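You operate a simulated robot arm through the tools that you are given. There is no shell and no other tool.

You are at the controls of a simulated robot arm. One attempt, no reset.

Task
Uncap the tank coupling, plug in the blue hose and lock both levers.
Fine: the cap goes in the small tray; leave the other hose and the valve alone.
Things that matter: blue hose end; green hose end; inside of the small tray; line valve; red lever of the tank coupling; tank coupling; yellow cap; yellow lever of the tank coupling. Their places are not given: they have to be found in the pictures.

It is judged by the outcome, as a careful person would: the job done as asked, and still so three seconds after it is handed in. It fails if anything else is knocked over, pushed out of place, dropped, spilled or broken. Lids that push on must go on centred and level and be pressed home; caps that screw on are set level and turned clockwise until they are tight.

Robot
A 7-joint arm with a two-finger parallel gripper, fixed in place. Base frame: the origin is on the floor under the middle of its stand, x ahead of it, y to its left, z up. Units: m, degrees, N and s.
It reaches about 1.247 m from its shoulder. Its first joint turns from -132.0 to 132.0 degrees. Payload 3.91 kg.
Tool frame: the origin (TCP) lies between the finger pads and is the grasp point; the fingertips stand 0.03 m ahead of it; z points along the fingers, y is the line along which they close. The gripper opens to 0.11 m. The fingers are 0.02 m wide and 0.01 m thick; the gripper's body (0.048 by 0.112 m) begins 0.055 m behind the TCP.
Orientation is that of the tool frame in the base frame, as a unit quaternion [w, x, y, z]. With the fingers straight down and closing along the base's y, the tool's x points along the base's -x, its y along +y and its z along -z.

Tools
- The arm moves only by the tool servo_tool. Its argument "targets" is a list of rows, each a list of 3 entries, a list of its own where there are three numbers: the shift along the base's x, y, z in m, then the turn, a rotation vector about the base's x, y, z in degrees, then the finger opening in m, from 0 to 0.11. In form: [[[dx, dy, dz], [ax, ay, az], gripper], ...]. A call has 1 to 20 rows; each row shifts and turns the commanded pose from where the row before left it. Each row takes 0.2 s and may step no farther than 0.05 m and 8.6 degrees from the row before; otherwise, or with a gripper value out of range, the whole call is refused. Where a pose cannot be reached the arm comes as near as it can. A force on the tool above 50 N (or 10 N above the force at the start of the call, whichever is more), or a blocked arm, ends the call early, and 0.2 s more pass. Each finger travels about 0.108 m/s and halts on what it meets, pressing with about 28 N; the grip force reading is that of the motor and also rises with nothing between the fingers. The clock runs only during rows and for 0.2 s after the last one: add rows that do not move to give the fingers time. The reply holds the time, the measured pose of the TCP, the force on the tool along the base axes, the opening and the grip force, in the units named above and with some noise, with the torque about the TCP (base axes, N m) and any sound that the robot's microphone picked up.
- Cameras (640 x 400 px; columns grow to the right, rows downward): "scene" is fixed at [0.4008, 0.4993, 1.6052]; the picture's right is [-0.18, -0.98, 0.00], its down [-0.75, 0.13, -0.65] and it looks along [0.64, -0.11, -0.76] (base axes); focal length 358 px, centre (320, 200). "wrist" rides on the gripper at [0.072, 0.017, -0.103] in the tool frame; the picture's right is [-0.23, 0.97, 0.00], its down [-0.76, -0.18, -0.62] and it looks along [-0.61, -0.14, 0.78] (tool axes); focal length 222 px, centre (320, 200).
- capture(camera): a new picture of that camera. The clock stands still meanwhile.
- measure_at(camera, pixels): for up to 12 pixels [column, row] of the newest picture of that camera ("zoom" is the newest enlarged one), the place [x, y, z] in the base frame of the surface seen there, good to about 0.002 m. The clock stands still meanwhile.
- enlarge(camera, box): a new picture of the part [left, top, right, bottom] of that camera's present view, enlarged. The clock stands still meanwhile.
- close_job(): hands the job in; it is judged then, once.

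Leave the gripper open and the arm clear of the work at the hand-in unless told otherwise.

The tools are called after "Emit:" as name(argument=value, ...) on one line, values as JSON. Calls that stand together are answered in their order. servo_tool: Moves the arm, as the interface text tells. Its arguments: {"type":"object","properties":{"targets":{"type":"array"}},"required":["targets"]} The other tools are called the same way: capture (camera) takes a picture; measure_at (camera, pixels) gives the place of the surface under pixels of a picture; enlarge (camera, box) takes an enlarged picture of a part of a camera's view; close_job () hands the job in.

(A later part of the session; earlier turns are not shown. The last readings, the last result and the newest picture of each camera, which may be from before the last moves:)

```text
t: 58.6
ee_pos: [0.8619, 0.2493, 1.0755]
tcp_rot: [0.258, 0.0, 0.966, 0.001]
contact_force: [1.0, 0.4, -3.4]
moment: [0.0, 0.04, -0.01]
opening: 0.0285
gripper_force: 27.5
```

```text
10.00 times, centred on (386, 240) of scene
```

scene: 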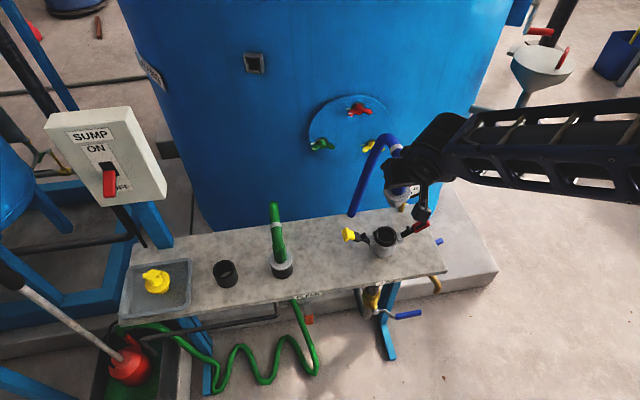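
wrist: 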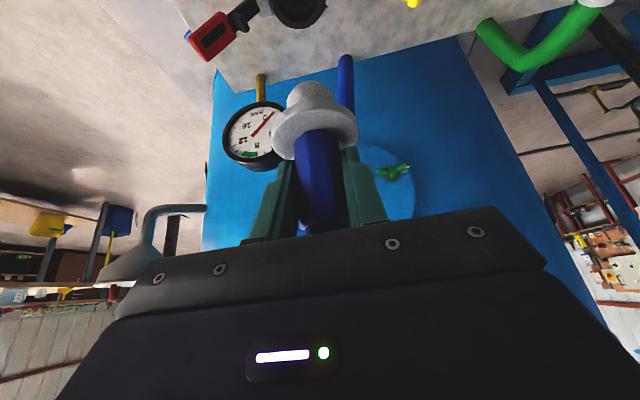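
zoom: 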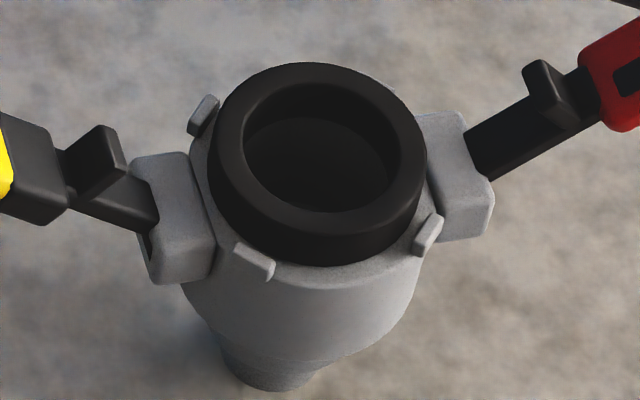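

The adapter axis measures about (0.868, 0.250) at flange level. Now the coupling mouth's rim edges in the 10x scene zoom.

Emit:
measure_at(camera="zoom", pixels=[[226, 140], [412, 140], [320, 225], [310, 75], [240, 100], [400, 100], [260, 200], [390, 195], [245, 150], [398, 150], [320, 215], [312, 85]])

```text
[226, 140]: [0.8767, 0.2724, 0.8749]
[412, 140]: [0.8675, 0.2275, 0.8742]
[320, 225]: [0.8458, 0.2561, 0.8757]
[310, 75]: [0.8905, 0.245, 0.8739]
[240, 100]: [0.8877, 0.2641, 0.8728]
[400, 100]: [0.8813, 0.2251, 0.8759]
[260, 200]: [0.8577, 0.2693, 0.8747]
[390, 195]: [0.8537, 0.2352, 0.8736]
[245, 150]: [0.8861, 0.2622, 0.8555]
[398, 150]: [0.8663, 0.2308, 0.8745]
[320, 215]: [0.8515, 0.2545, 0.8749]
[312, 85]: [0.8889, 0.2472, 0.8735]
```

The coupling mouth centre is at about (0.869, 0.250), so the hose needs only about +1 mm in x. I'll lower until the adapter is just above the mouth, then check.

Emit:
servo_tool(targets=[[[0.001, 0, -0.02], [0, 0, 0], 0.02], [[0, 0, -0.02], [0, 0, 0], 0.02], [[0, 0, -0.02], [0, 0, 0], 0.02], [[0, 0, -0.02], [0, 0, 0], 0.02], [[0, 0, -0.015], [0, 0, 0], 0.02], [[0, 0, 0], [0, 0, 0], 0.02]])

Emit:
capture(camera="wrist")

Emit:
enlarge(camera="wrist", box=[220, 0, 420, 200])

Emit:
enlarge(camera="scene", box=[336, 190, 436, 260])

```text
t: 60.0
ee_pos: [0.8635, 0.25, 0.9794]
tcp_rot: [0.259, 0.001, 0.966, -0.001]
contact_force: [-0.3, -0.6, -3.2]
moment: [0.0, 0.03, -0.01]
opening: 0.0285
gripper_force: 28.3
```

```text
taken
```

wrist: 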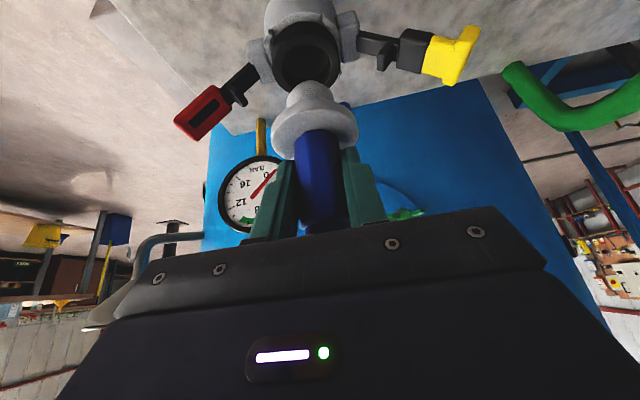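

```text
2.00 times, centred on (320, 100) of wrist
```

zoom: 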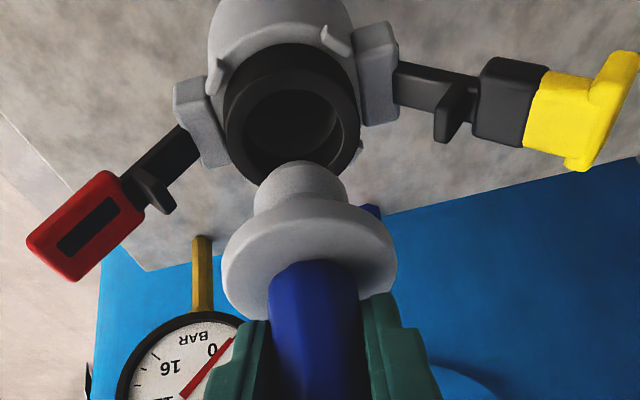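

```text
5.71 times, centred on (386, 225) of scene
```

zoom: 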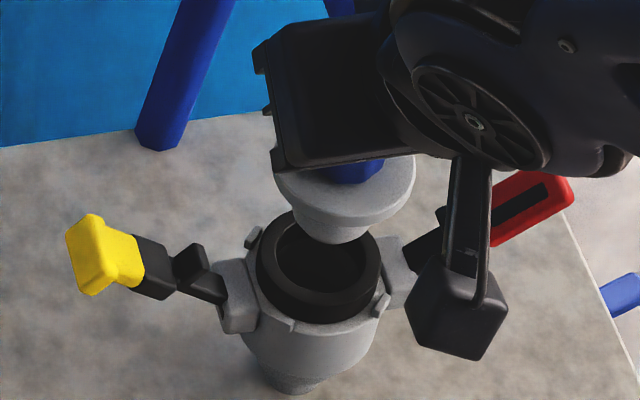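

The adapter hangs just above the mouth. I'll measure both in the same wrist zoom to confirm the alignment.

Emit:
enlarge(camera="wrist", box=[260, 10, 360, 130])

Emit:
measure_at(camera="zoom", pixels=[[185, 130], [385, 150], [280, 50], [200, 170], [375, 190], [225, 320], [375, 320], [300, 320], [300, 300], [240, 290], [360, 290], [300, 130]])

```text
3.33 times, centred on (310, 70) of wrist
```

zoom: 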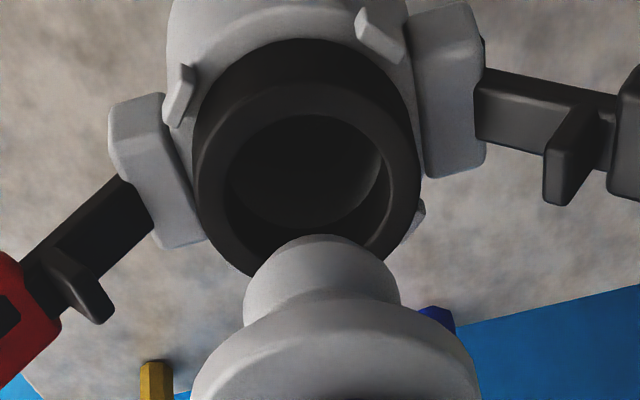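

```text
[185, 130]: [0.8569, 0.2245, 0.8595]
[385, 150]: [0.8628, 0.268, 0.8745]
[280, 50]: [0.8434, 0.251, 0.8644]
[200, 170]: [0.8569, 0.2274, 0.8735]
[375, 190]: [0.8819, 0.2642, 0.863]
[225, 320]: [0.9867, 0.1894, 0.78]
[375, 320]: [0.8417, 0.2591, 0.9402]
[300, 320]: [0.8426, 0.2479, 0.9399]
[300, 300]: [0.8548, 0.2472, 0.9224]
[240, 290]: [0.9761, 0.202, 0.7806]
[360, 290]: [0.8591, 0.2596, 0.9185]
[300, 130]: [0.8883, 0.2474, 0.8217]
```

Adapter and mouth agree within 1 mm in y; in x the adapter looks about 1.5 mm too far forward. I'll correct that and lower it slowly into the bore, watching the force.

Emit:
servo_tool(targets=[[[-0.0015, 0, -0.008], [0, 0, 0], 0.02], [[0, 0, -0.008], [0, 0, 0], 0.02], [[0, 0, -0.008], [0, 0, 0], 0.02], [[0, 0, 0], [0, 0, 0], 0.02]])

Emit:
enlarge(camera="wrist", box=[240, 0, 400, 150])

Emit:
enlarge(camera="scene", box=[346, 200, 426, 260])

```text
t: 61.0
ee_pos: [0.8616, 0.2502, 0.9552]
tcp_rot: [0.259, 0.0, 0.966, 0.0]
contact_force: [-0.4, -0.8, -3.1]
moment: [-0.01, 0.02, -0.01]
opening: 0.0283
gripper_force: 27.6
```

```text
2.67 times, centred on (320, 75) of wrist
```

zoom: 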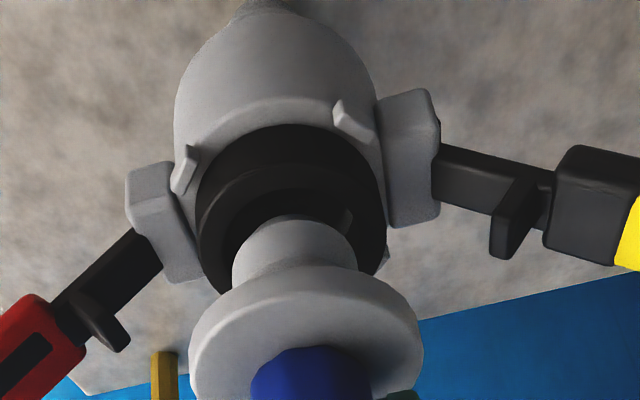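

```text
6.67 times, centred on (386, 230) of scene
```

zoom: 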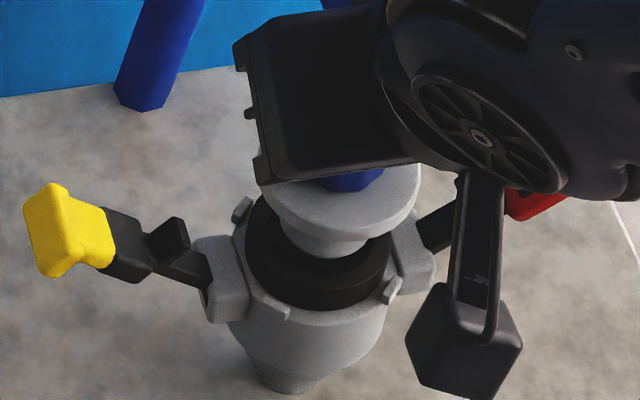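

I'll cross-check the alignment from the scene view by measuring the flange and ring edges here.

Emit:
measure_at(camera="zoom", pixels=[[264, 200], [414, 190], [340, 225], [286, 235], [362, 240], [325, 245], [252, 245], [384, 265], [320, 295], [300, 215], [380, 210]])

```text
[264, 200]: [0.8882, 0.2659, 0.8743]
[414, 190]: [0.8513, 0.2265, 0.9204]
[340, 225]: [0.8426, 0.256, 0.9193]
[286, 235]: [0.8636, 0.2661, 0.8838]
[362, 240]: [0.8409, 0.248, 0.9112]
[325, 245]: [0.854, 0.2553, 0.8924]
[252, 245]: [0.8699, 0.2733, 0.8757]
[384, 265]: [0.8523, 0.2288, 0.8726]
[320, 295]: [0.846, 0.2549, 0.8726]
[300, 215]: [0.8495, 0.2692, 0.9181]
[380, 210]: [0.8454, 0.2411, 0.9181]
```

The flange centre is about (0.871, 0.249) against the mouth at (0.869, 0.250). That is within tolerance, as the bore has about 3 mm of clearance. I'll keep lowering slowly with a tiny +1 mm y correction.

Emit:
servo_tool(targets=[[[-0.0005, 0.0007, -0.006], [0, 0, 0], 0.02], [[0, 0, -0.006], [0, 0, 0], 0.02], [[0, 0, -0.006], [0, 0, 0], 0.02], [[0, 0, 0], [0, 0, 0], 0.02]])

Emit:
enlarge(camera="wrist", box=[240, 0, 400, 150])

```text
t: 62.0
ee_pos: [0.8606, 0.2505, 0.9388]
tcp_rot: [0.259, 0.001, 0.966, -0.001]
contact_force: [6.7, 1.1, -0.6]
moment: [0.08, -0.31, -0.06]
opening: 0.0283
gripper_force: 28.1
```

```text
2.67 times, centred on (320, 75) of wrist
```

zoom: 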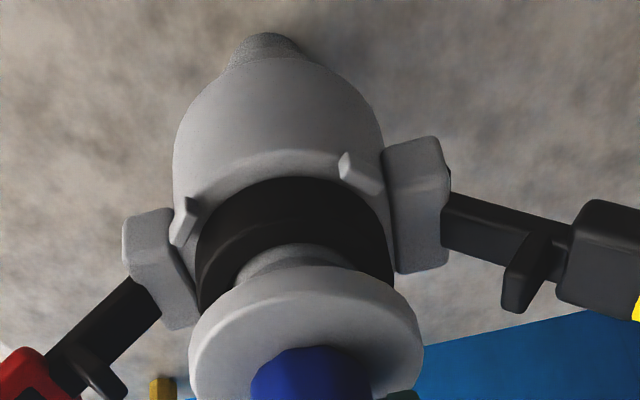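

A +6.7 N sideways reading shows the adapter is rubbing on the bore's near (−x) side. I'll ease +1.5 mm in x to relieve it.

Emit:
servo_tool(targets=[[[0.0015, 0, 0], [0, 0, 0], 0.02], [[0, 0, 0], [0, 0, 0], 0.02]])

```text
t: 62.6
ee_pos: [0.8615, 0.251, 0.9365]
tcp_rot: [0.259, 0.0, 0.966, 0.0]
contact_force: [-0.1, -0.6, -2.4]
moment: [0.01, 0.07, -0.03]
opening: 0.0282
gripper_force: 27.6
```

The side force is gone, with only the hose weight left. Continuing down in fine steps.

Emit:
servo_tool(targets=[[[0.0003, 0, -0.004], [0, 0, 0], 0.02], [[0, 0, -0.004], [0, 0, 0], 0.02], [[0, 0, -0.004], [0, 0, 0], 0.02], [[0, 0, 0], [0, 0, 0], 0.02]])

Emit:
enlarge(camera="wrist", box=[240, 0, 400, 150])

```text
t: 63.6
ee_pos: [0.8625, 0.2502, 0.9257]
tcp_rot: [0.259, 0.0, 0.966, 0.001]
contact_force: [0.3, -0.2, -3.4]
moment: [0.01, 0.03, 0.0]
opening: 0.0284
gripper_force: 28.0
```

```text
2.67 times, centred on (320, 75) of wrist
```

zoom: 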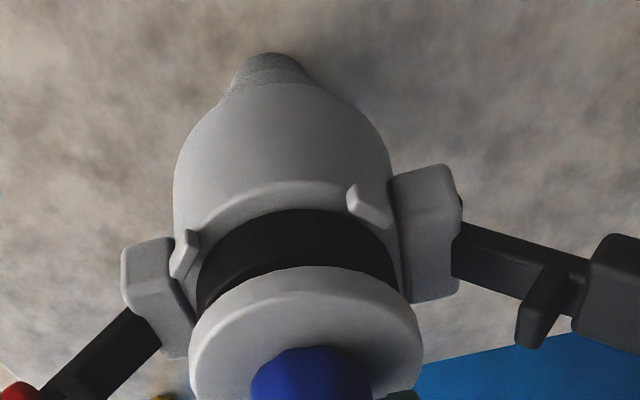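

The plug is sliding in freely and the flange is a few millimetres above the ring. Lowering the last bit until it seats.

Emit:
servo_tool(targets=[[[0, 0, -0.003], [0, 0, 0], 0.02], [[0, 0, -0.002], [0, 0, 0], 0.02], [[0, 0, -0.002], [0, 0, 0], 0.02], [[0, 0, 0], [0, 0, 0], 0.02]])

```text
t: 64.6
ee_pos: [0.8633, 0.2502, 0.9195]
tcp_rot: [0.26, -0.001, 0.966, 0.0]
contact_force: [-4.5, -1.7, 13.7]
moment: [-0.23, 0.53, 0.0]
opening: 0.0279
gripper_force: 28.0
```

Upward force is 13.7 N at z≈0.9195, about where the flange should seat. I'll check the picture for the gap.

Emit:
enlarge(camera="wrist", box=[240, 0, 400, 150])

Emit:
enlarge(camera="scene", box=[346, 200, 426, 260])

Emit:
measure_at(camera="zoom", pixels=[[320, 265], [320, 245], [320, 225], [390, 230], [270, 240], [330, 285]])

```text
2.67 times, centred on (320, 75) of wrist
```

zoom: 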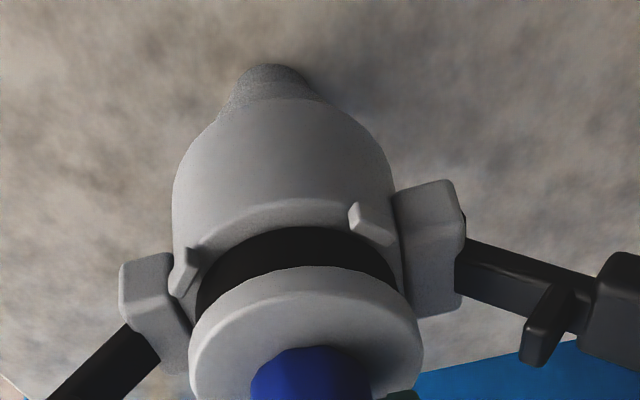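

```text
6.67 times, centred on (386, 230) of scene
```

zoom: 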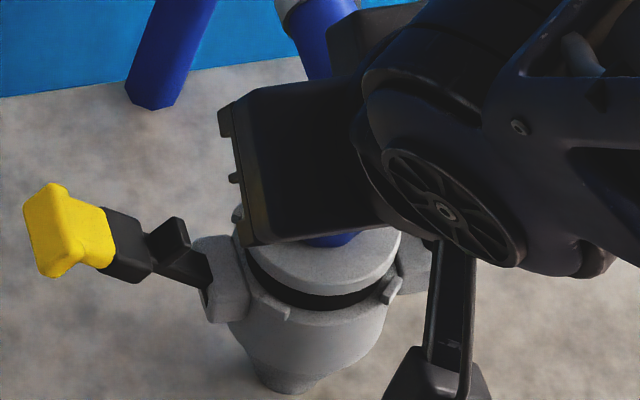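

```text
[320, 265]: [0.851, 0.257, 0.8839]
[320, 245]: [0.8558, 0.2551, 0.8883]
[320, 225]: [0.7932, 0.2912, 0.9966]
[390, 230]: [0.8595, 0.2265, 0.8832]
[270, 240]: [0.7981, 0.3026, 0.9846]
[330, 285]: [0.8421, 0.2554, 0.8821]
```

The flange top is at about z 0.883, the same as the old cap's disc. I'll press a little more to make sure it's home.

Emit:
servo_tool(targets=[[[-0.0008, 0, -0.0015], [0, 0, 0], 0.02], [[0, 0, -0.0015], [0, 0, 0], 0.02], [[0, 0, 0], [0, 0, 0], 0.02]])

```text
t: 65.4
ee_pos: [0.8615, 0.2507, 0.9163]
tcp_rot: [0.26, 0.0, 0.965, 0.0]
contact_force: [6.1, 0.5, 18.1]
moment: [-0.14, -0.21, 0.06]
opening: 0.0284
gripper_force: 27.9
```

Force is 18 N. Checking whether the flange moved down or the fingers slid.

Emit:
enlarge(camera="wrist", box=[240, 0, 400, 150])

Emit:
measure_at(camera="zoom", pixels=[[300, 300], [300, 320], [220, 370], [390, 340], [300, 250], [230, 290], [370, 280], [300, 280]])

Emit:
enlarge(camera="scene", box=[346, 200, 426, 260])

Emit:
measure_at(camera="zoom", pixels=[[320, 265], [320, 255], [300, 265], [390, 230], [350, 260], [330, 285]])

```text
2.67 times, centred on (320, 75) of wrist
```

zoom: 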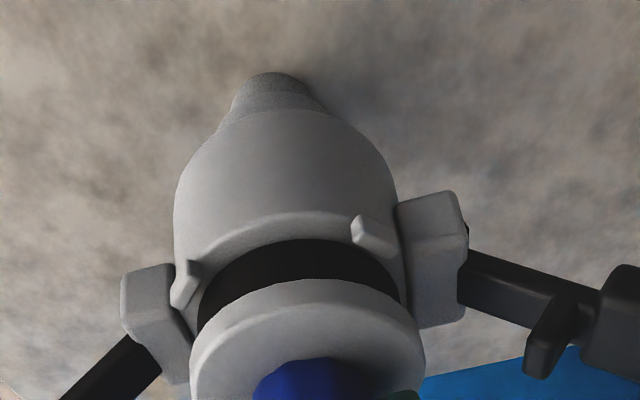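

```text
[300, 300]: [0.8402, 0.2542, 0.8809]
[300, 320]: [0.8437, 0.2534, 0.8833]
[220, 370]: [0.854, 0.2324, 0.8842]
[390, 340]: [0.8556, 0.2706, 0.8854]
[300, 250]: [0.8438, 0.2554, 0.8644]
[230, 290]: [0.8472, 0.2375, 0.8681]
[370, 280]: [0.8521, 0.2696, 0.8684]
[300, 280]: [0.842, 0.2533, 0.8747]
```

```text
6.67 times, centred on (386, 230) of scene
```

zoom: 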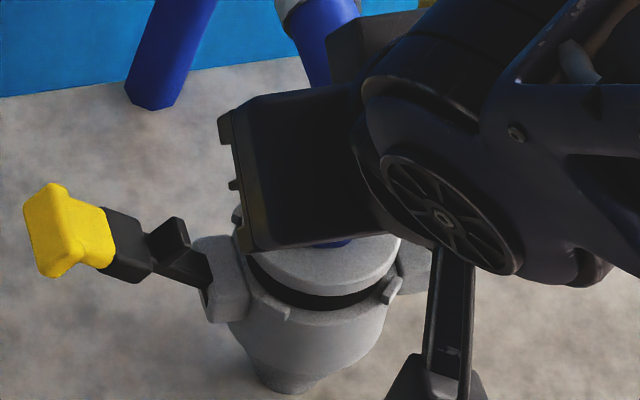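

```text
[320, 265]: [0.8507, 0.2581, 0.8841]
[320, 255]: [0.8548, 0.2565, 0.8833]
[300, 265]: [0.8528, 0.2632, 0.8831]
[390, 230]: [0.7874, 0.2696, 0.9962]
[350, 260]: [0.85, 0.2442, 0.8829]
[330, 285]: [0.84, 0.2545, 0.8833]
```

The flange hasn't moved: its underside is at z≈0.875 on the ring and it is level all round, so the plug is home and the fingers just slid on the collar. I'll ease off the pressure and open the fingers.

Emit:
servo_tool(targets=[[[0.0008, 0, 0.0015], [0, 0, 0], 0.02], [[0, 0, 0], [0, 0, 0], 0.02]])

```text
t: 66.0
ee_pos: [0.8625, 0.2502, 0.9167]
tcp_rot: [0.259, 0.001, 0.966, -0.001]
contact_force: [-0.9, 0.9, 7.5]
moment: [0.09, -0.24, -0.01]
opening: 0.0283
gripper_force: 28.2
```

Down to 7.5 N. Opening the fingers gradually.

Emit:
servo_tool(targets=[[[0, 0, 0], [0, 0, 0], 0.032], [[0, 0, 0], [0, 0, 0], 0.04], [[0, 0, 0], [0, 0, 0], 0.055], [[0, 0, 0], [0, 0, 0], 0.06], [[0, 0, 0], [0, 0, 0], 0.06]])

Emit:
capture(camera="wrist")

Emit:
enlarge(camera="wrist", box=[220, 0, 420, 230])

```text
t: 67.2
ee_pos: [0.863, 0.2519, 0.9183]
tcp_rot: [0.258, 0.0, 0.966, 0.0]
contact_force: [-0.1, 0.3, -0.1]
moment: [-0.03, 0.0, 0.01]
opening: 0.0601
gripper_force: 0.1
```

```text
taken
```

wrist: 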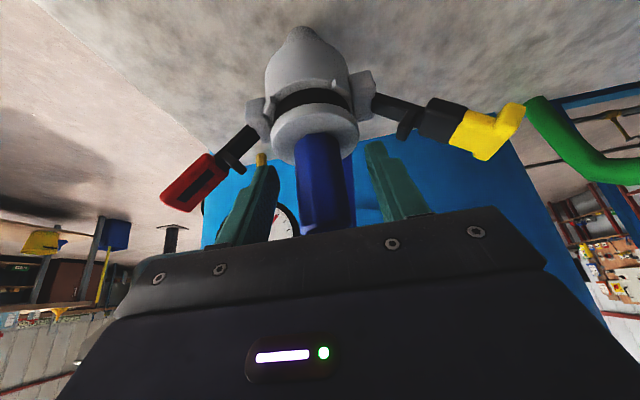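

```text
1.74 times, centred on (320, 115) of wrist
```

zoom: 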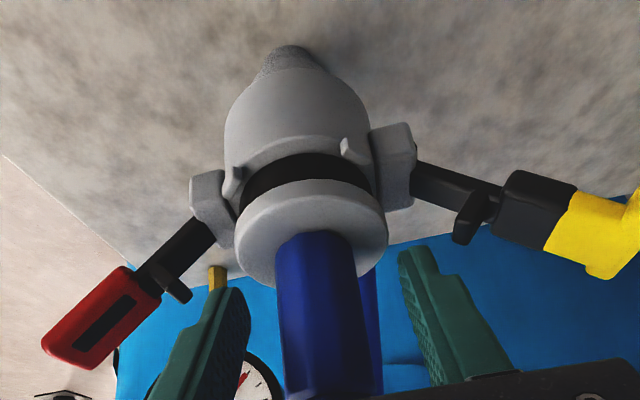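

The hose end stays seated and upright on its own. I'll back out along the finger direction.

Emit:
servo_tool(targets=[[[-0.0125, 0, 0.0217], [0, 0, 0], 0.07], [[-0.0175, 0, 0.03], [0, 0, 0], 0.07], [[-0.02, 0, 0.0346], [0, 0, 0], 0.07], [[-0.02, 0, 0.0346], [0, 0, 0], 0.07], [[-0.02, 0, 0.03], [0, 0, 0], 0.05], [[0, 0, 0], [0, 0, 0], 0.03]])

Emit:
capture(camera="wrist")

Emit:
enlarge(camera="wrist", box=[200, 0, 440, 180])

Emit:
capture(camera="scene")

Emit:
enlarge(camera="scene", box=[330, 150, 450, 265])

```text
t: 68.6
ee_pos: [0.7712, 0.25, 1.0685]
tcp_rot: [0.259, 0.0, 0.966, 0.0]
contact_force: [0.0, 1.1, -0.2]
moment: [0.01, -0.03, -0.03]
opening: 0.0299
gripper_force: 0.1
```

```text
taken
```

wrist: 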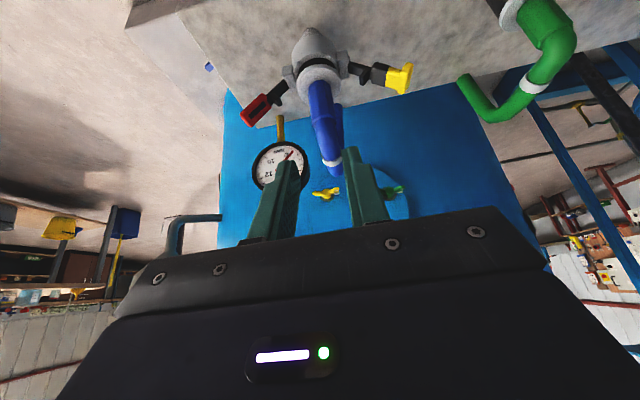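

```text
2.22 times, centred on (320, 90) of wrist
```

zoom: 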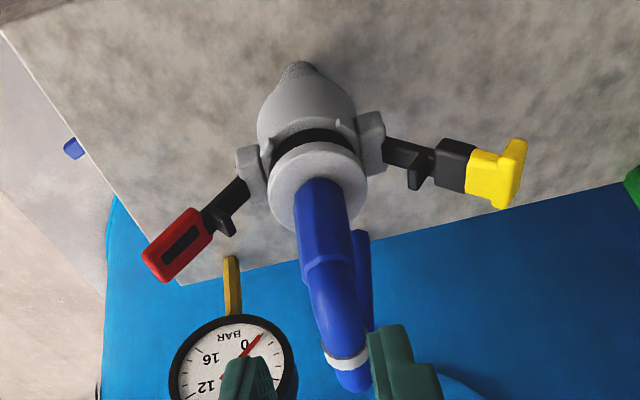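

```text
taken
```

scene: 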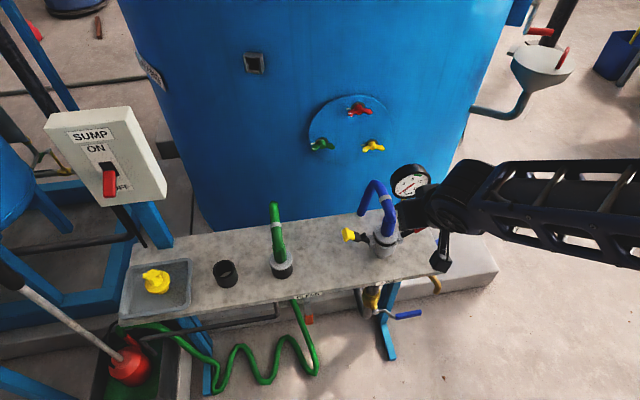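

```text
3.48 times, centred on (390, 208) of scene
```

zoom: 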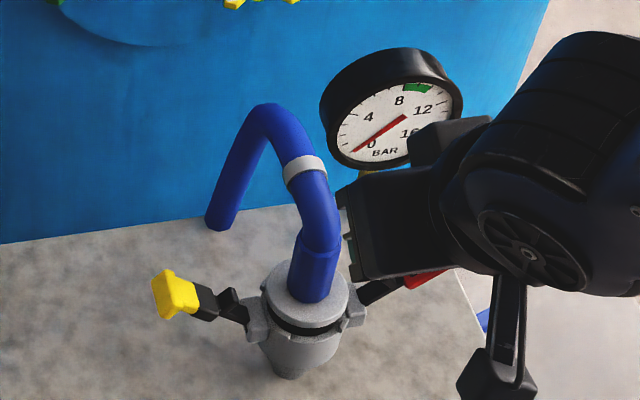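

The hose stands in the coupling and the gauge reads 0. Now I'll study the levers up close to see which way they fold: first the yellow lever, then the red one.

Emit:
enlarge(camera="wrist", box=[325, 35, 425, 105])

Emit:
measure_at(camera="zoom", pixels=[[90, 150], [130, 190], [200, 190], [240, 240], [310, 240], [350, 220], [440, 260], [540, 240], [555, 300], [530, 340], [60, 200], [250, 200]])

Emit:
enlarge(camera="wrist", box=[230, 55, 330, 135])

Emit:
measure_at(camera="zoom", pixels=[[400, 90], [430, 130], [330, 180], [300, 210], [330, 240], [250, 220], [200, 280], [130, 350], [110, 400], [220, 300], [380, 110]])

```text
5.71 times, centred on (375, 70) of wrist
```

zoom: 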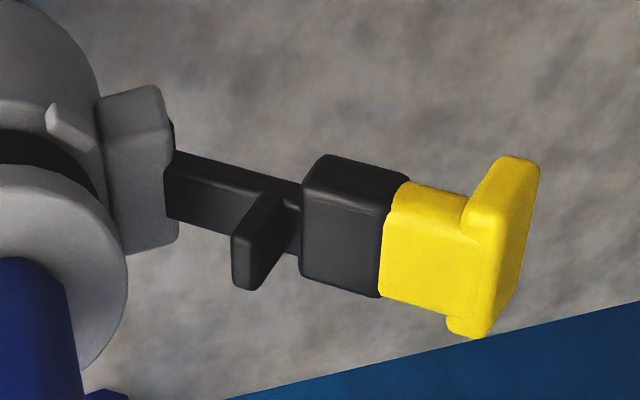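

```text
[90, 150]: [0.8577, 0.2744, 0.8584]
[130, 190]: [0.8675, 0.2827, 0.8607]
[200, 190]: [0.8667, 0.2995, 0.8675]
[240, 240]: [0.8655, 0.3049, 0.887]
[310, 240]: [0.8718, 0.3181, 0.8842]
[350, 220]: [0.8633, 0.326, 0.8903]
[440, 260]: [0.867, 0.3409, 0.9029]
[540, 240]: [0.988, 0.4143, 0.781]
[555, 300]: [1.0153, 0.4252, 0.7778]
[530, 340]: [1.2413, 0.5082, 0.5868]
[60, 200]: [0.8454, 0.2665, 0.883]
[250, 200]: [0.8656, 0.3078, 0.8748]
```

```text
5.00 times, centred on (280, 95) of wrist
```

zoom: 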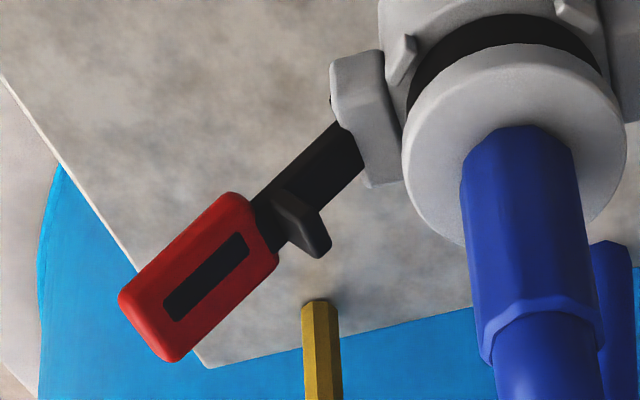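

```text
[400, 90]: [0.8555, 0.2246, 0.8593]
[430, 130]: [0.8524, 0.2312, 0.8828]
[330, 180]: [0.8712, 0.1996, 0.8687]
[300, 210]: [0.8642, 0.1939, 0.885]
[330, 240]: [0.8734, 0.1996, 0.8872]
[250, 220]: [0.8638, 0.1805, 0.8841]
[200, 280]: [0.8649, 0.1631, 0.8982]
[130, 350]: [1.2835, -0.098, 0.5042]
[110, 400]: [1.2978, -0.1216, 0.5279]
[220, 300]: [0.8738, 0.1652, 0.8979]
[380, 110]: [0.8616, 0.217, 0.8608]
```

From the measured geometry, each lever pivots near (y≈0.283, z≈0.847) and is about 0.09 m long. It can't fold down, because the bench is only 0.067 below the pivot. The black claw sits about 0.037 along the arm, so with the lever upright it would land exactly on the flange top (z≈0.884). So the levers lock by swinging up. I'll close the fingers and go to the outside of the yellow lever, keeping the 30° tilt so the palm stays clear of the hose.

Emit:
servo_tool(targets=[[[0, 0.03, 0], [0, 0, 0], 0.0], [[0, 0.04, 0], [0, 0, 0], 0.0], [[0, 0.04, 0], [0, 0, 0], 0.0], [[0, 0.04, 0], [0, 0, 0], 0.0], [[0.02, 0.01, -0.03], [0, 0, 0], 0.0], [[0.02, 0, -0.03], [0, 0, 0], 0.0], [[0.02, 0, -0.03], [0, 0, 0], 0.0], [[0.02, 0, -0.03], [0, 0, 0], 0.0], [[0.005, 0, -0.03], [0, 0, 0], 0.0], [[0, 0, 0], [0, 0, 0], 0.0]])

Emit:
capture(camera="wrist")

Emit:
enlarge(camera="scene", box=[290, 160, 440, 265])

```text
t: 70.8
ee_pos: [0.8585, 0.4095, 0.9179]
tcp_rot: [0.259, -0.001, 0.966, 0.0]
contact_force: [-0.1, 0.4, 0.1]
moment: [0.01, 0.02, 0.0]
opening: 0.0001
gripper_force: 27.9
```

```text
taken
```

wrist: 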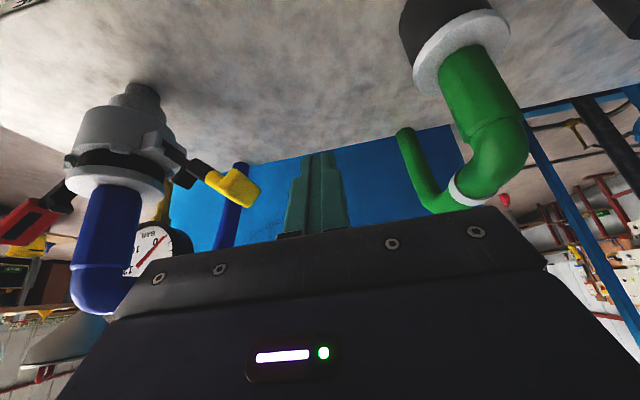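

```text
3.81 times, centred on (365, 212) of scene
```

zoom: 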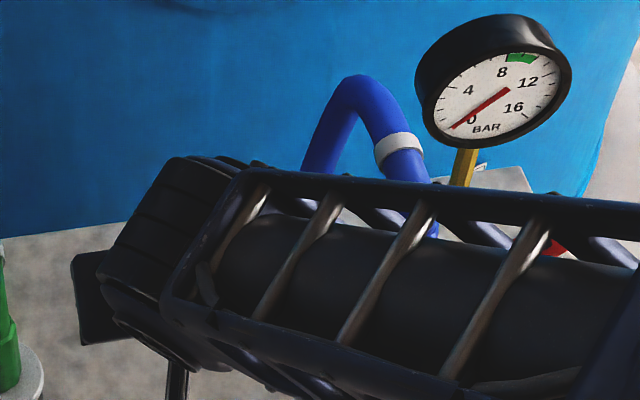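

The closed fingers are outside the yellow lever with clear space around them. I'll sweep slowly toward −y until they touch the lever end.

Emit:
servo_tool(targets=[[[0, -0.02, 0], [0, 0, 0], 0.0], [[0, -0.015, 0], [0, 0, 0], 0.0], [[0, -0.01, 0], [0, 0, 0], 0.0], [[0, -0.008, 0], [0, 0, 0], 0.0], [[0, 0, 0], [0, 0, 0], 0.0]])

Emit:
capture(camera="wrist")

```text
t: 72.2
ee_pos: [0.8571, 0.3623, 0.9209]
tcp_rot: [0.262, -0.002, 0.965, 0.004]
contact_force: [-2.9, 5.8, 3.5]
moment: [0.08, 0.0, 0.0]
opening: 0.0002
gripper_force: 28.3
stopped in row 5: the force on the tool passed its limit at 52 N (the readings are from after the stop); the commanded pose is now the measured one
```

```text
taken
```

wrist: 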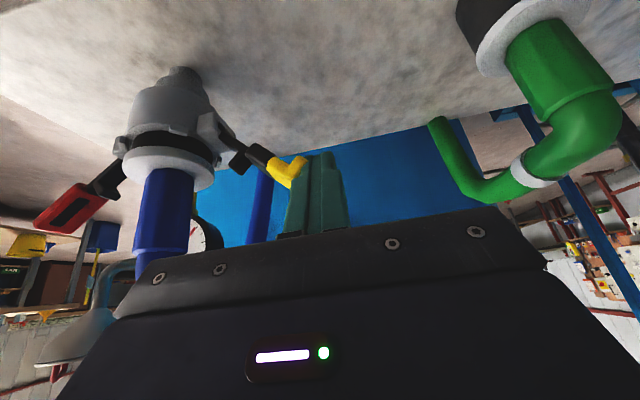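

The push stopped at 52 N without moving the lever: it's already against its upper, open stop. So upward isn't the way, and I was wrong about the direction; locking must be downward. I'll back off right away and look at the lever.

Emit:
servo_tool(targets=[[[0, 0.015, 0], [0, 0, 0], 0.0], [[0, 0.025, 0], [0, 0, 0], 0.0], [[0, 0.02, 0.02], [0, 0, 0], 0.0], [[0, 0, 0], [0, 0, 0], 0.0]])

Emit:
capture(camera="wrist")

Emit:
enlarge(camera="wrist", box=[40, 60, 300, 240])

```text
t: 73.2
ee_pos: [0.8569, 0.4214, 0.9421]
tcp_rot: [0.261, -0.002, 0.965, 0.004]
contact_force: [0.8, 1.5, -0.5]
moment: [0.02, 0.0, -0.02]
opening: 0.0
gripper_force: 28.3
```

```text
taken
```

wrist: 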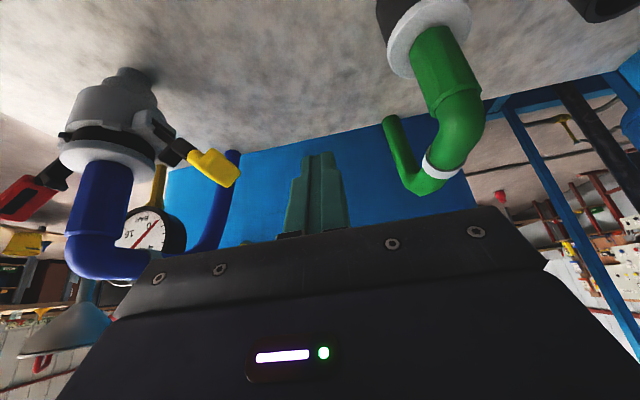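

```text
2.22 times, centred on (170, 150) of wrist
```

zoom: 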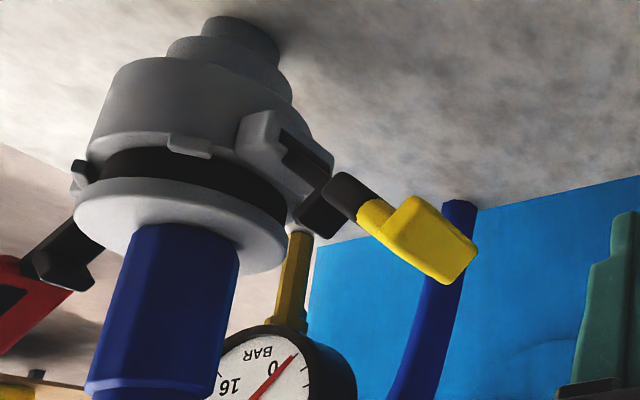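

In this view the ear has an open slot running downward on its outer face, which fits a lever that swings down. I'll measure the lever to confirm it's unchanged.

Emit:
measure_at(camera="zoom", pixels=[[310, 155], [340, 190], [370, 215], [400, 225], [440, 235], [470, 250], [440, 270], [300, 200], [265, 130], [300, 140], [325, 165], [250, 160]])

Emit:
enlarge(camera="wrist", box=[120, 80, 260, 200])

```text
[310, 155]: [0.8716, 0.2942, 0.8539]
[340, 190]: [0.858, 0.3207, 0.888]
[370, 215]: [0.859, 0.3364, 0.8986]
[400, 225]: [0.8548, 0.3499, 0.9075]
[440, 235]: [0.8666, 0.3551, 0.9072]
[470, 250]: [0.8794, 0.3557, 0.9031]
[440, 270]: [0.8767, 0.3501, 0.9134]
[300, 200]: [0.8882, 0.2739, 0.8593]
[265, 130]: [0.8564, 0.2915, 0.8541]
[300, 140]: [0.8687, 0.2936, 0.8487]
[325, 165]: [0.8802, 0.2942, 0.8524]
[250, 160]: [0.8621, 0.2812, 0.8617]
```

```text
3.33 times, centred on (190, 140) of wrist
```

zoom: 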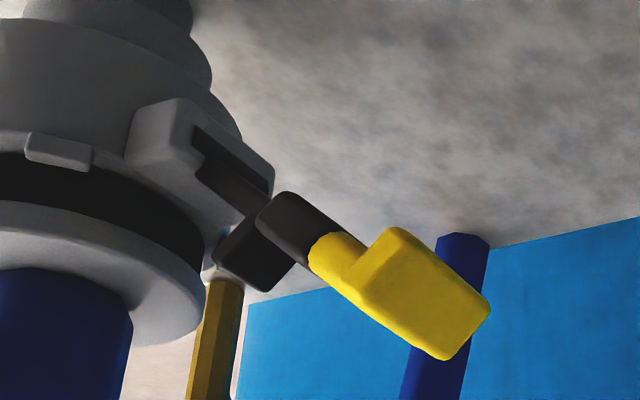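

The lever is unchanged, with its end still at y≈0.3555 and z≈0.907. I'll test the other direction: move above the yellow handle, just inside its end lip, and press down gently.

Emit:
servo_tool(targets=[[[0, -0.02, 0.02], [0, 0, 0], 0.0], [[0, -0.03, 0.0], [0, 0, 0], 0.0], [[0.001, -0.03, 0.0], [0, 0, 0], 0.0], [[0, -0.007, 0.0], [0, 0, 0], 0.0], [[0, 0, 0], [0, 0, 0], 0.0]])

Emit:
capture(camera="wrist")

Emit:
enlarge(camera="wrist", box=[180, 60, 380, 240])

```text
t: 74.4
ee_pos: [0.8587, 0.3355, 0.9613]
tcp_rot: [0.26, -0.001, 0.966, 0.003]
contact_force: [0.5, -0.4, 0.2]
moment: [-0.02, 0.01, 0.01]
opening: 0.0002
gripper_force: 28.1
```

```text
taken
```

wrist: 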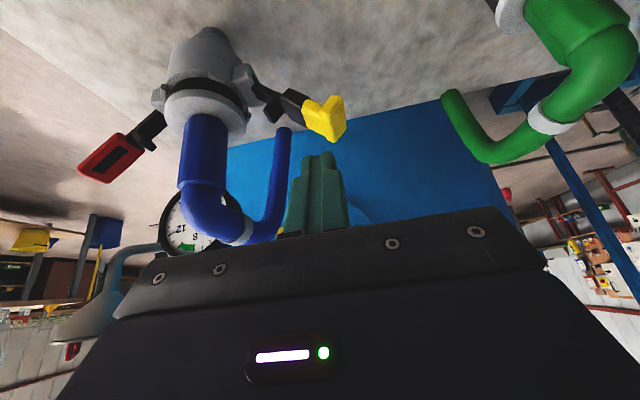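

```text
2.22 times, centred on (280, 150) of wrist
```

zoom: 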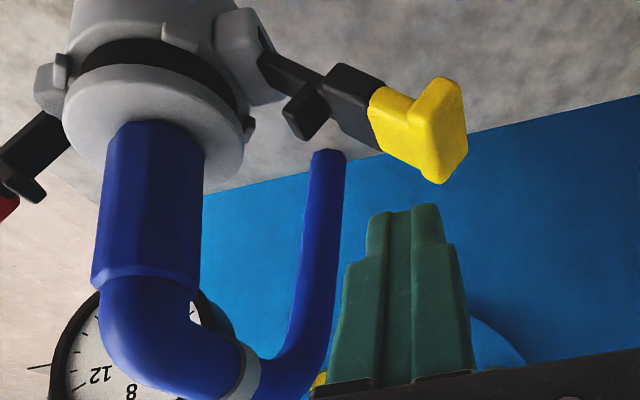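

The fingertips are above the yellow handle. Pressing down slowly and watching the force.

Emit:
servo_tool(targets=[[[0, 0, -0.012], [0, 0, 0], 0.0], [[0, 0, -0.01], [0, 0, 0], 0.0], [[0, 0, -0.008], [0, 0, 0], 0.0], [[0, 0, -0.006], [0, 0, 0], 0.0], [[0, 0, -0.006], [0, 0, 0], 0.0], [[0, 0, 0], [0, 0, 0], 0.0]])

Emit:
enlarge(camera="wrist", box=[180, 40, 380, 220])

```text
t: 75.3
ee_pos: [0.8605, 0.3352, 0.9342]
tcp_rot: [0.265, -0.001, 0.964, 0.005]
contact_force: [-18.5, -13.5, 21.6]
moment: [-0.15, 0.41, 0.08]
opening: 0.0
gripper_force: 27.3
stopped in row 4: the force on the tool passed its limit at 57 N (the readings are from after the stop); the commanded pose is now the measured one
```

```text
2.22 times, centred on (280, 130) of wrist
```

zoom: 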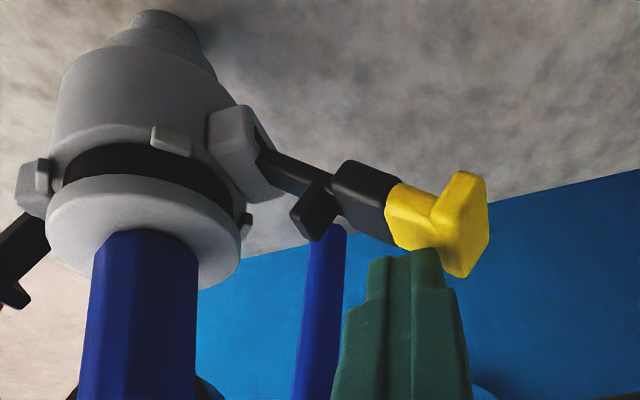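

It stopped at 57 N. I need to see whether the lever moved at all or my fingertip only landed on the end lip too fast. I'll ease up and measure the lever.

Emit:
servo_tool(targets=[[[0, 0, 0.006], [0, 0, 0], 0.0], [[0, 0, 0.01], [0, 0, 0], 0.0], [[0, 0, 0], [0, 0, 0], 0.0]])

Emit:
enlarge(camera="wrist", box=[240, 60, 380, 180])

Emit:
measure_at(camera="zoom", pixels=[[180, 60], [200, 110], [260, 110], [330, 120], [350, 160], [300, 150], [390, 90], [140, 70], [360, 110], [220, 90], [380, 140]])

```text
t: 76.2
ee_pos: [0.8596, 0.3372, 0.9483]
tcp_rot: [0.265, -0.002, 0.964, 0.006]
contact_force: [0.0, 0.5, -0.5]
moment: [0.0, 0.01, 0.03]
opening: 0.0
gripper_force: 28.5
```

```text
3.33 times, centred on (310, 120) of wrist
```

zoom: 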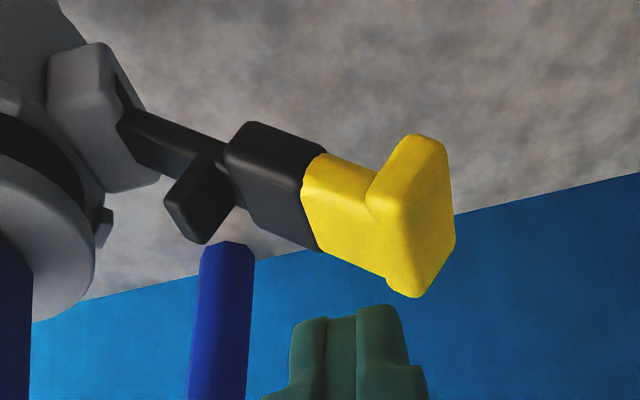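

```text
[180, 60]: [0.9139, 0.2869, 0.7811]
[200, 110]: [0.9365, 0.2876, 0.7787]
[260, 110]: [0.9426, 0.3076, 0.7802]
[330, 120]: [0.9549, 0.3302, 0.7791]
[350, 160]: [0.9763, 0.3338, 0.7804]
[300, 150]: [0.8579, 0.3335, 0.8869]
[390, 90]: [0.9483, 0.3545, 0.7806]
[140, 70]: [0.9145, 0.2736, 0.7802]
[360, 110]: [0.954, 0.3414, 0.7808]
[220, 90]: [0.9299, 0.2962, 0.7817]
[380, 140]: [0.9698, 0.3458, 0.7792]
```

Most of those pixels missed the lever. Measuring on it properly in the present zoom: bar (160,140), block (260,160), yellow (340,200), lip (420,190).

Emit:
measure_at(camera="zoom", pixels=[[150, 125], [170, 145], [255, 140], [270, 190], [300, 155], [335, 175], [340, 210], [400, 170], [430, 170], [420, 230], [195, 200], [215, 215]])

```text
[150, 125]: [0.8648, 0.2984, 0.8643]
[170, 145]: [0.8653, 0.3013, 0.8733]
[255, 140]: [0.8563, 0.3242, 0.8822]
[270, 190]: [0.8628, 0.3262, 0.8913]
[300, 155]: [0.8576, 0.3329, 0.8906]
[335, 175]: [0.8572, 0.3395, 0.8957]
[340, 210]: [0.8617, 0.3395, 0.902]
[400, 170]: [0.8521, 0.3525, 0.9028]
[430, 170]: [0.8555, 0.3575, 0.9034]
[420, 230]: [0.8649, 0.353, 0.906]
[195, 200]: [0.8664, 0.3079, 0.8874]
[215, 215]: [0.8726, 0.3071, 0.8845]
```

The lever hasn't moved either way: the block is still at (y 0.326, z 0.891). My press was fairly quick and landed on corners because of the tilt. I'll set the gripper vertical above the handle so the tips press flat, then press in 2 mm steps.

Emit:
servo_tool(targets=[[[0, 0, 0.015], [0, 7.5, 0], 0.0], [[0.002, 0, 0.01], [0, 7.5, 0], 0.0], [[0.003, 0, 0], [0, 7.5, 0], 0.0], [[0.003, -0.001, 0], [0, 7.5, 0], 0.0], [[0, 0, -0.02], [0, 0, 0], 0.0], [[0, 0, 0], [0, 0, 0], 0.0]])

Emit:
capture(camera="wrist")

Emit:
enlarge(camera="wrist", box=[220, 80, 400, 220])

Emit:
enlarge(camera="scene", box=[320, 170, 440, 265])

```text
t: 77.5
ee_pos: [0.8683, 0.3346, 0.9537]
tcp_rot: [0.006, 0.001, 1.0, 0.005]
contact_force: [0.0, -1.0, -1.1]
moment: [0.0, -0.01, -0.02]
opening: 0.0001
gripper_force: 28.0
```

```text
taken
```

wrist: 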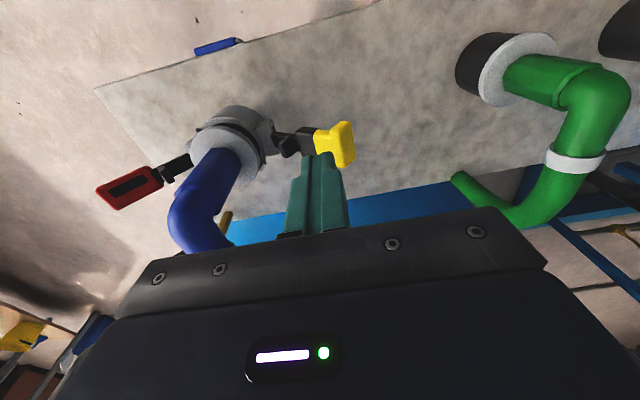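

```text
2.86 times, centred on (310, 150) of wrist
```

zoom: 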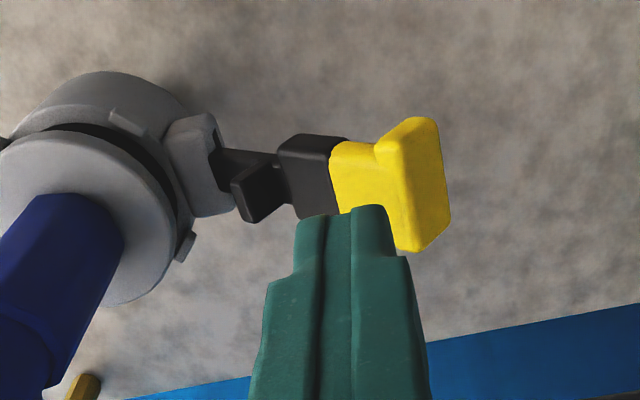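

```text
4.21 times, centred on (380, 218) of scene
```

zoom: 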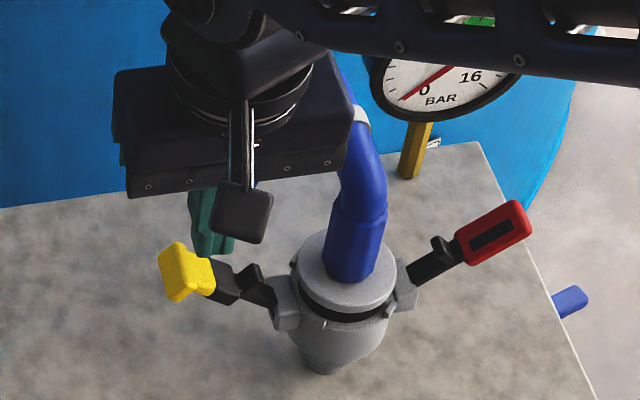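

The fingertips are above the handle. I'll shift 4 mm inward to clear the lip, come down near it, then press in 2 mm steps.

Emit:
servo_tool(targets=[[[0, -0.004, -0.01], [0, 0, 0], 0.0], [[0, 0, -0.008], [0, 0, 0], 0.0], [[0, 0, -0.002], [0, 0, 0], 0.0], [[0, 0, -0.002], [0, 0, 0], 0.0], [[0, 0, -0.001], [0, 0, 0], 0.0], [[0, 0, 0], [0, 0, 0], 0.0]])

```text
t: 79.0
ee_pos: [0.8688, 0.3302, 0.9313]
tcp_rot: [0.006, 0.0, 1.0, 0.007]
contact_force: [1.0, -0.3, 17.8]
moment: [0.2, 0.05, -0.01]
opening: 0.0001
gripper_force: 28.0
```

Flat contact now: 17.8 N with the tip at z≈0.901. Pressing on in 1 mm steps.

Emit:
servo_tool(targets=[[[0, 0, -0.001], [0, 0, 0], 0.0], [[0, 0, -0.001], [0, 0, 0], 0.0], [[0, 0, -0.001], [0, 0, 0], 0.0], [[0, 0, 0], [0, 0, 0], 0.0]])

```text
t: 80.0
ee_pos: [0.8675, 0.3299, 0.9303]
tcp_rot: [0.008, 0.0, 1.0, 0.007]
contact_force: [7.1, -1.8, 48.3]
moment: [0.39, -0.12, -0.04]
opening: 0.0
gripper_force: 27.9
```

It's 48 N with only 1 mm of travel, so the lever isn't yielding and I won't force it. I'll release the pressure and take a proper side look at the hinge and slot, from the +y side and low down, to see how these levers really work.

Emit:
servo_tool(targets=[[[0, 0, 0.004], [0, 0, 0], 0.0], [[0, 0, 0.03], [0, 0, 0], 0.0], [[-0.01, 0.02, 0.03], [0, 0, 0], 0.0], [[-0.01, 0.02, 0], [0, 0, -7.5], 0.0], [[-0.01, 0.02, 0], [0, 0, -7.5], 0.0], [[-0.01, 0.02, 0], [0, 0, -7.5], 0.0], [[-0.01, 0.02, 0], [0, 0, -7.5], 0.0], [[-0.01, 0.02, 0], [0, 0, -7.5], 0.0], [[-0.01, 0, 0], [0, 0, -7.5], 0.0], [[0, 0, 0], [-5.3, -5.3, 0], 0.0], [[0, 0, 0], [-5.3, -5.3, 0], 0.0], [[0, 0, 0], [-5.3, -5.3, 0], 0.0], [[0, 0, 0], [-5.3, -5.3, 0], 0.0], [[0, 0, -0.01], [-5.3, -5.3, 0], 0.0], [[0, 0, -0.02], [-5.3, -5.3, 0], 0.0], [[0, 0, -0.02], [0, 0, 0], 0.0], [[0, 0, 0], [0, 0, 0], 0.0]])

Emit:
capture(camera="wrist")

Emit:
capture(camera="scene")

```text
t: 83.5
ee_pos: [0.7986, 0.4516, 0.9405]
tcp_rot: [0.362, 0.35, 0.852, -0.143]
contact_force: [-0.2, 0.3, -0.1]
moment: [0.03, 0.01, 0.0]
opening: 0.0004
gripper_force: 27.5
```

```text
taken
```

wrist: 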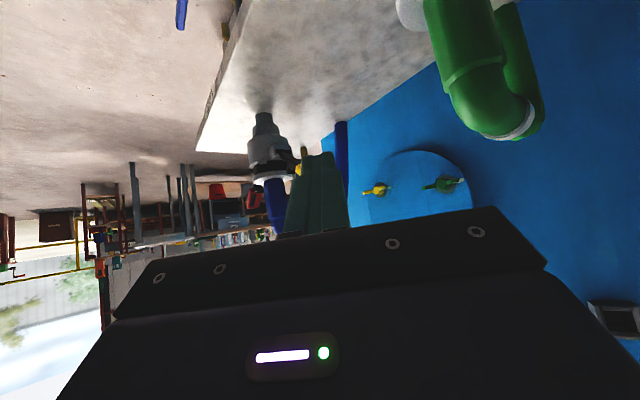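

```text
taken
```

scene: 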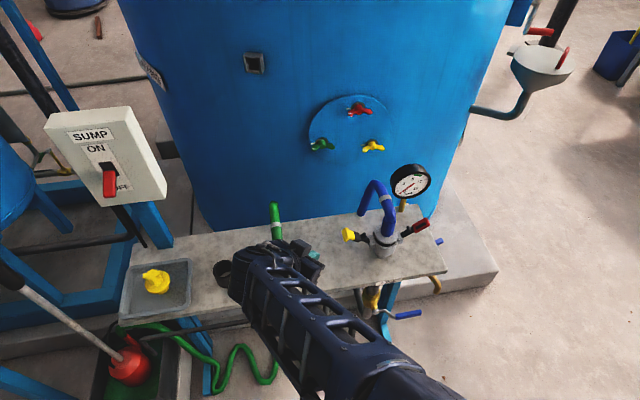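

The coupling is in view but the yellow lever is hidden behind the closed fingers. I'll back away a little and open the fingers, to look between them.

Emit:
servo_tool(targets=[[[-0.03, -0.02, 0], [0, 0, 0], 0.02], [[-0.03, -0.01, 0], [0, 0, 0], 0.06], [[0, 0, -0.01], [0, 0, 0], 0.1], [[0, 0, 0], [0, 0, 0], 0.11], [[0, 0, 0], [0, 0, 0], 0.11]])

Emit:
capture(camera="wrist")

Emit:
enlarge(camera="wrist", box=[240, 90, 400, 210])

```text
t: 84.8
ee_pos: [0.7391, 0.4209, 0.9301]
tcp_rot: [0.361, 0.35, 0.853, -0.143]
contact_force: [-0.2, 0.6, -0.4]
moment: [0.03, -0.04, 0.0]
opening: 0.1099
gripper_force: 0.0
```

```text
taken
```

wrist: 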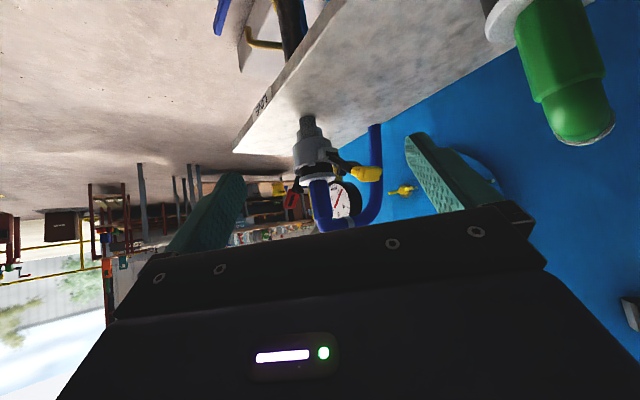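

```text
3.33 times, centred on (320, 150) of wrist
```

zoom: 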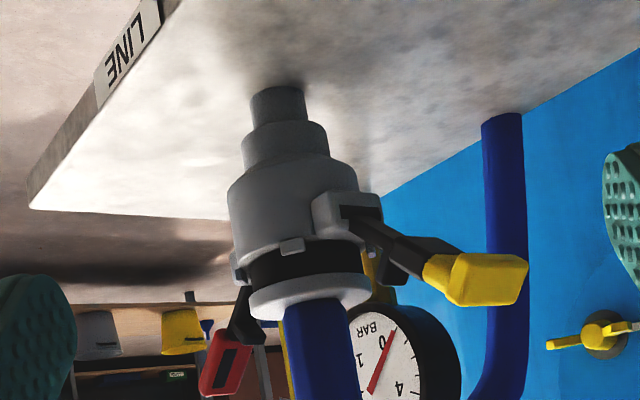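

Now the lever hinge shows from the side. I'll enlarge further on the ear and the yellow lever.

Emit:
enlarge(camera="wrist", box=[300, 130, 390, 190])

Emit:
measure_at(camera="zoom", pixels=[[150, 160], [190, 160], [190, 190], [250, 230], [270, 260], [320, 240], [400, 290], [470, 250], [130, 130], [210, 150], [160, 190], [200, 170]])

```text
6.67 times, centred on (345, 160) of wrist
```

zoom: 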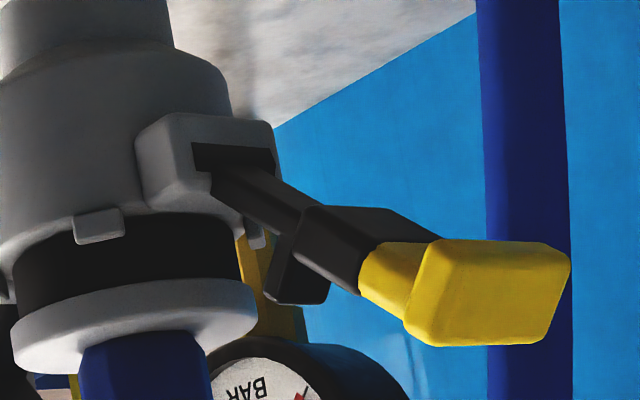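

```text
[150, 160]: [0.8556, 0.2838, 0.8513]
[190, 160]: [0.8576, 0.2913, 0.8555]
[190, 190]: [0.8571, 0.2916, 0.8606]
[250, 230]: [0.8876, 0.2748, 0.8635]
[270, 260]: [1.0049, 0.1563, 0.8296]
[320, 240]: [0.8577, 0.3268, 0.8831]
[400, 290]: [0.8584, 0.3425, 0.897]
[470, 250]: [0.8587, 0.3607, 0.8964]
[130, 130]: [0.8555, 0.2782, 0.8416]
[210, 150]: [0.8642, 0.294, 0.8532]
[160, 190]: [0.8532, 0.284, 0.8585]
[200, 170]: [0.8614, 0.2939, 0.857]
```

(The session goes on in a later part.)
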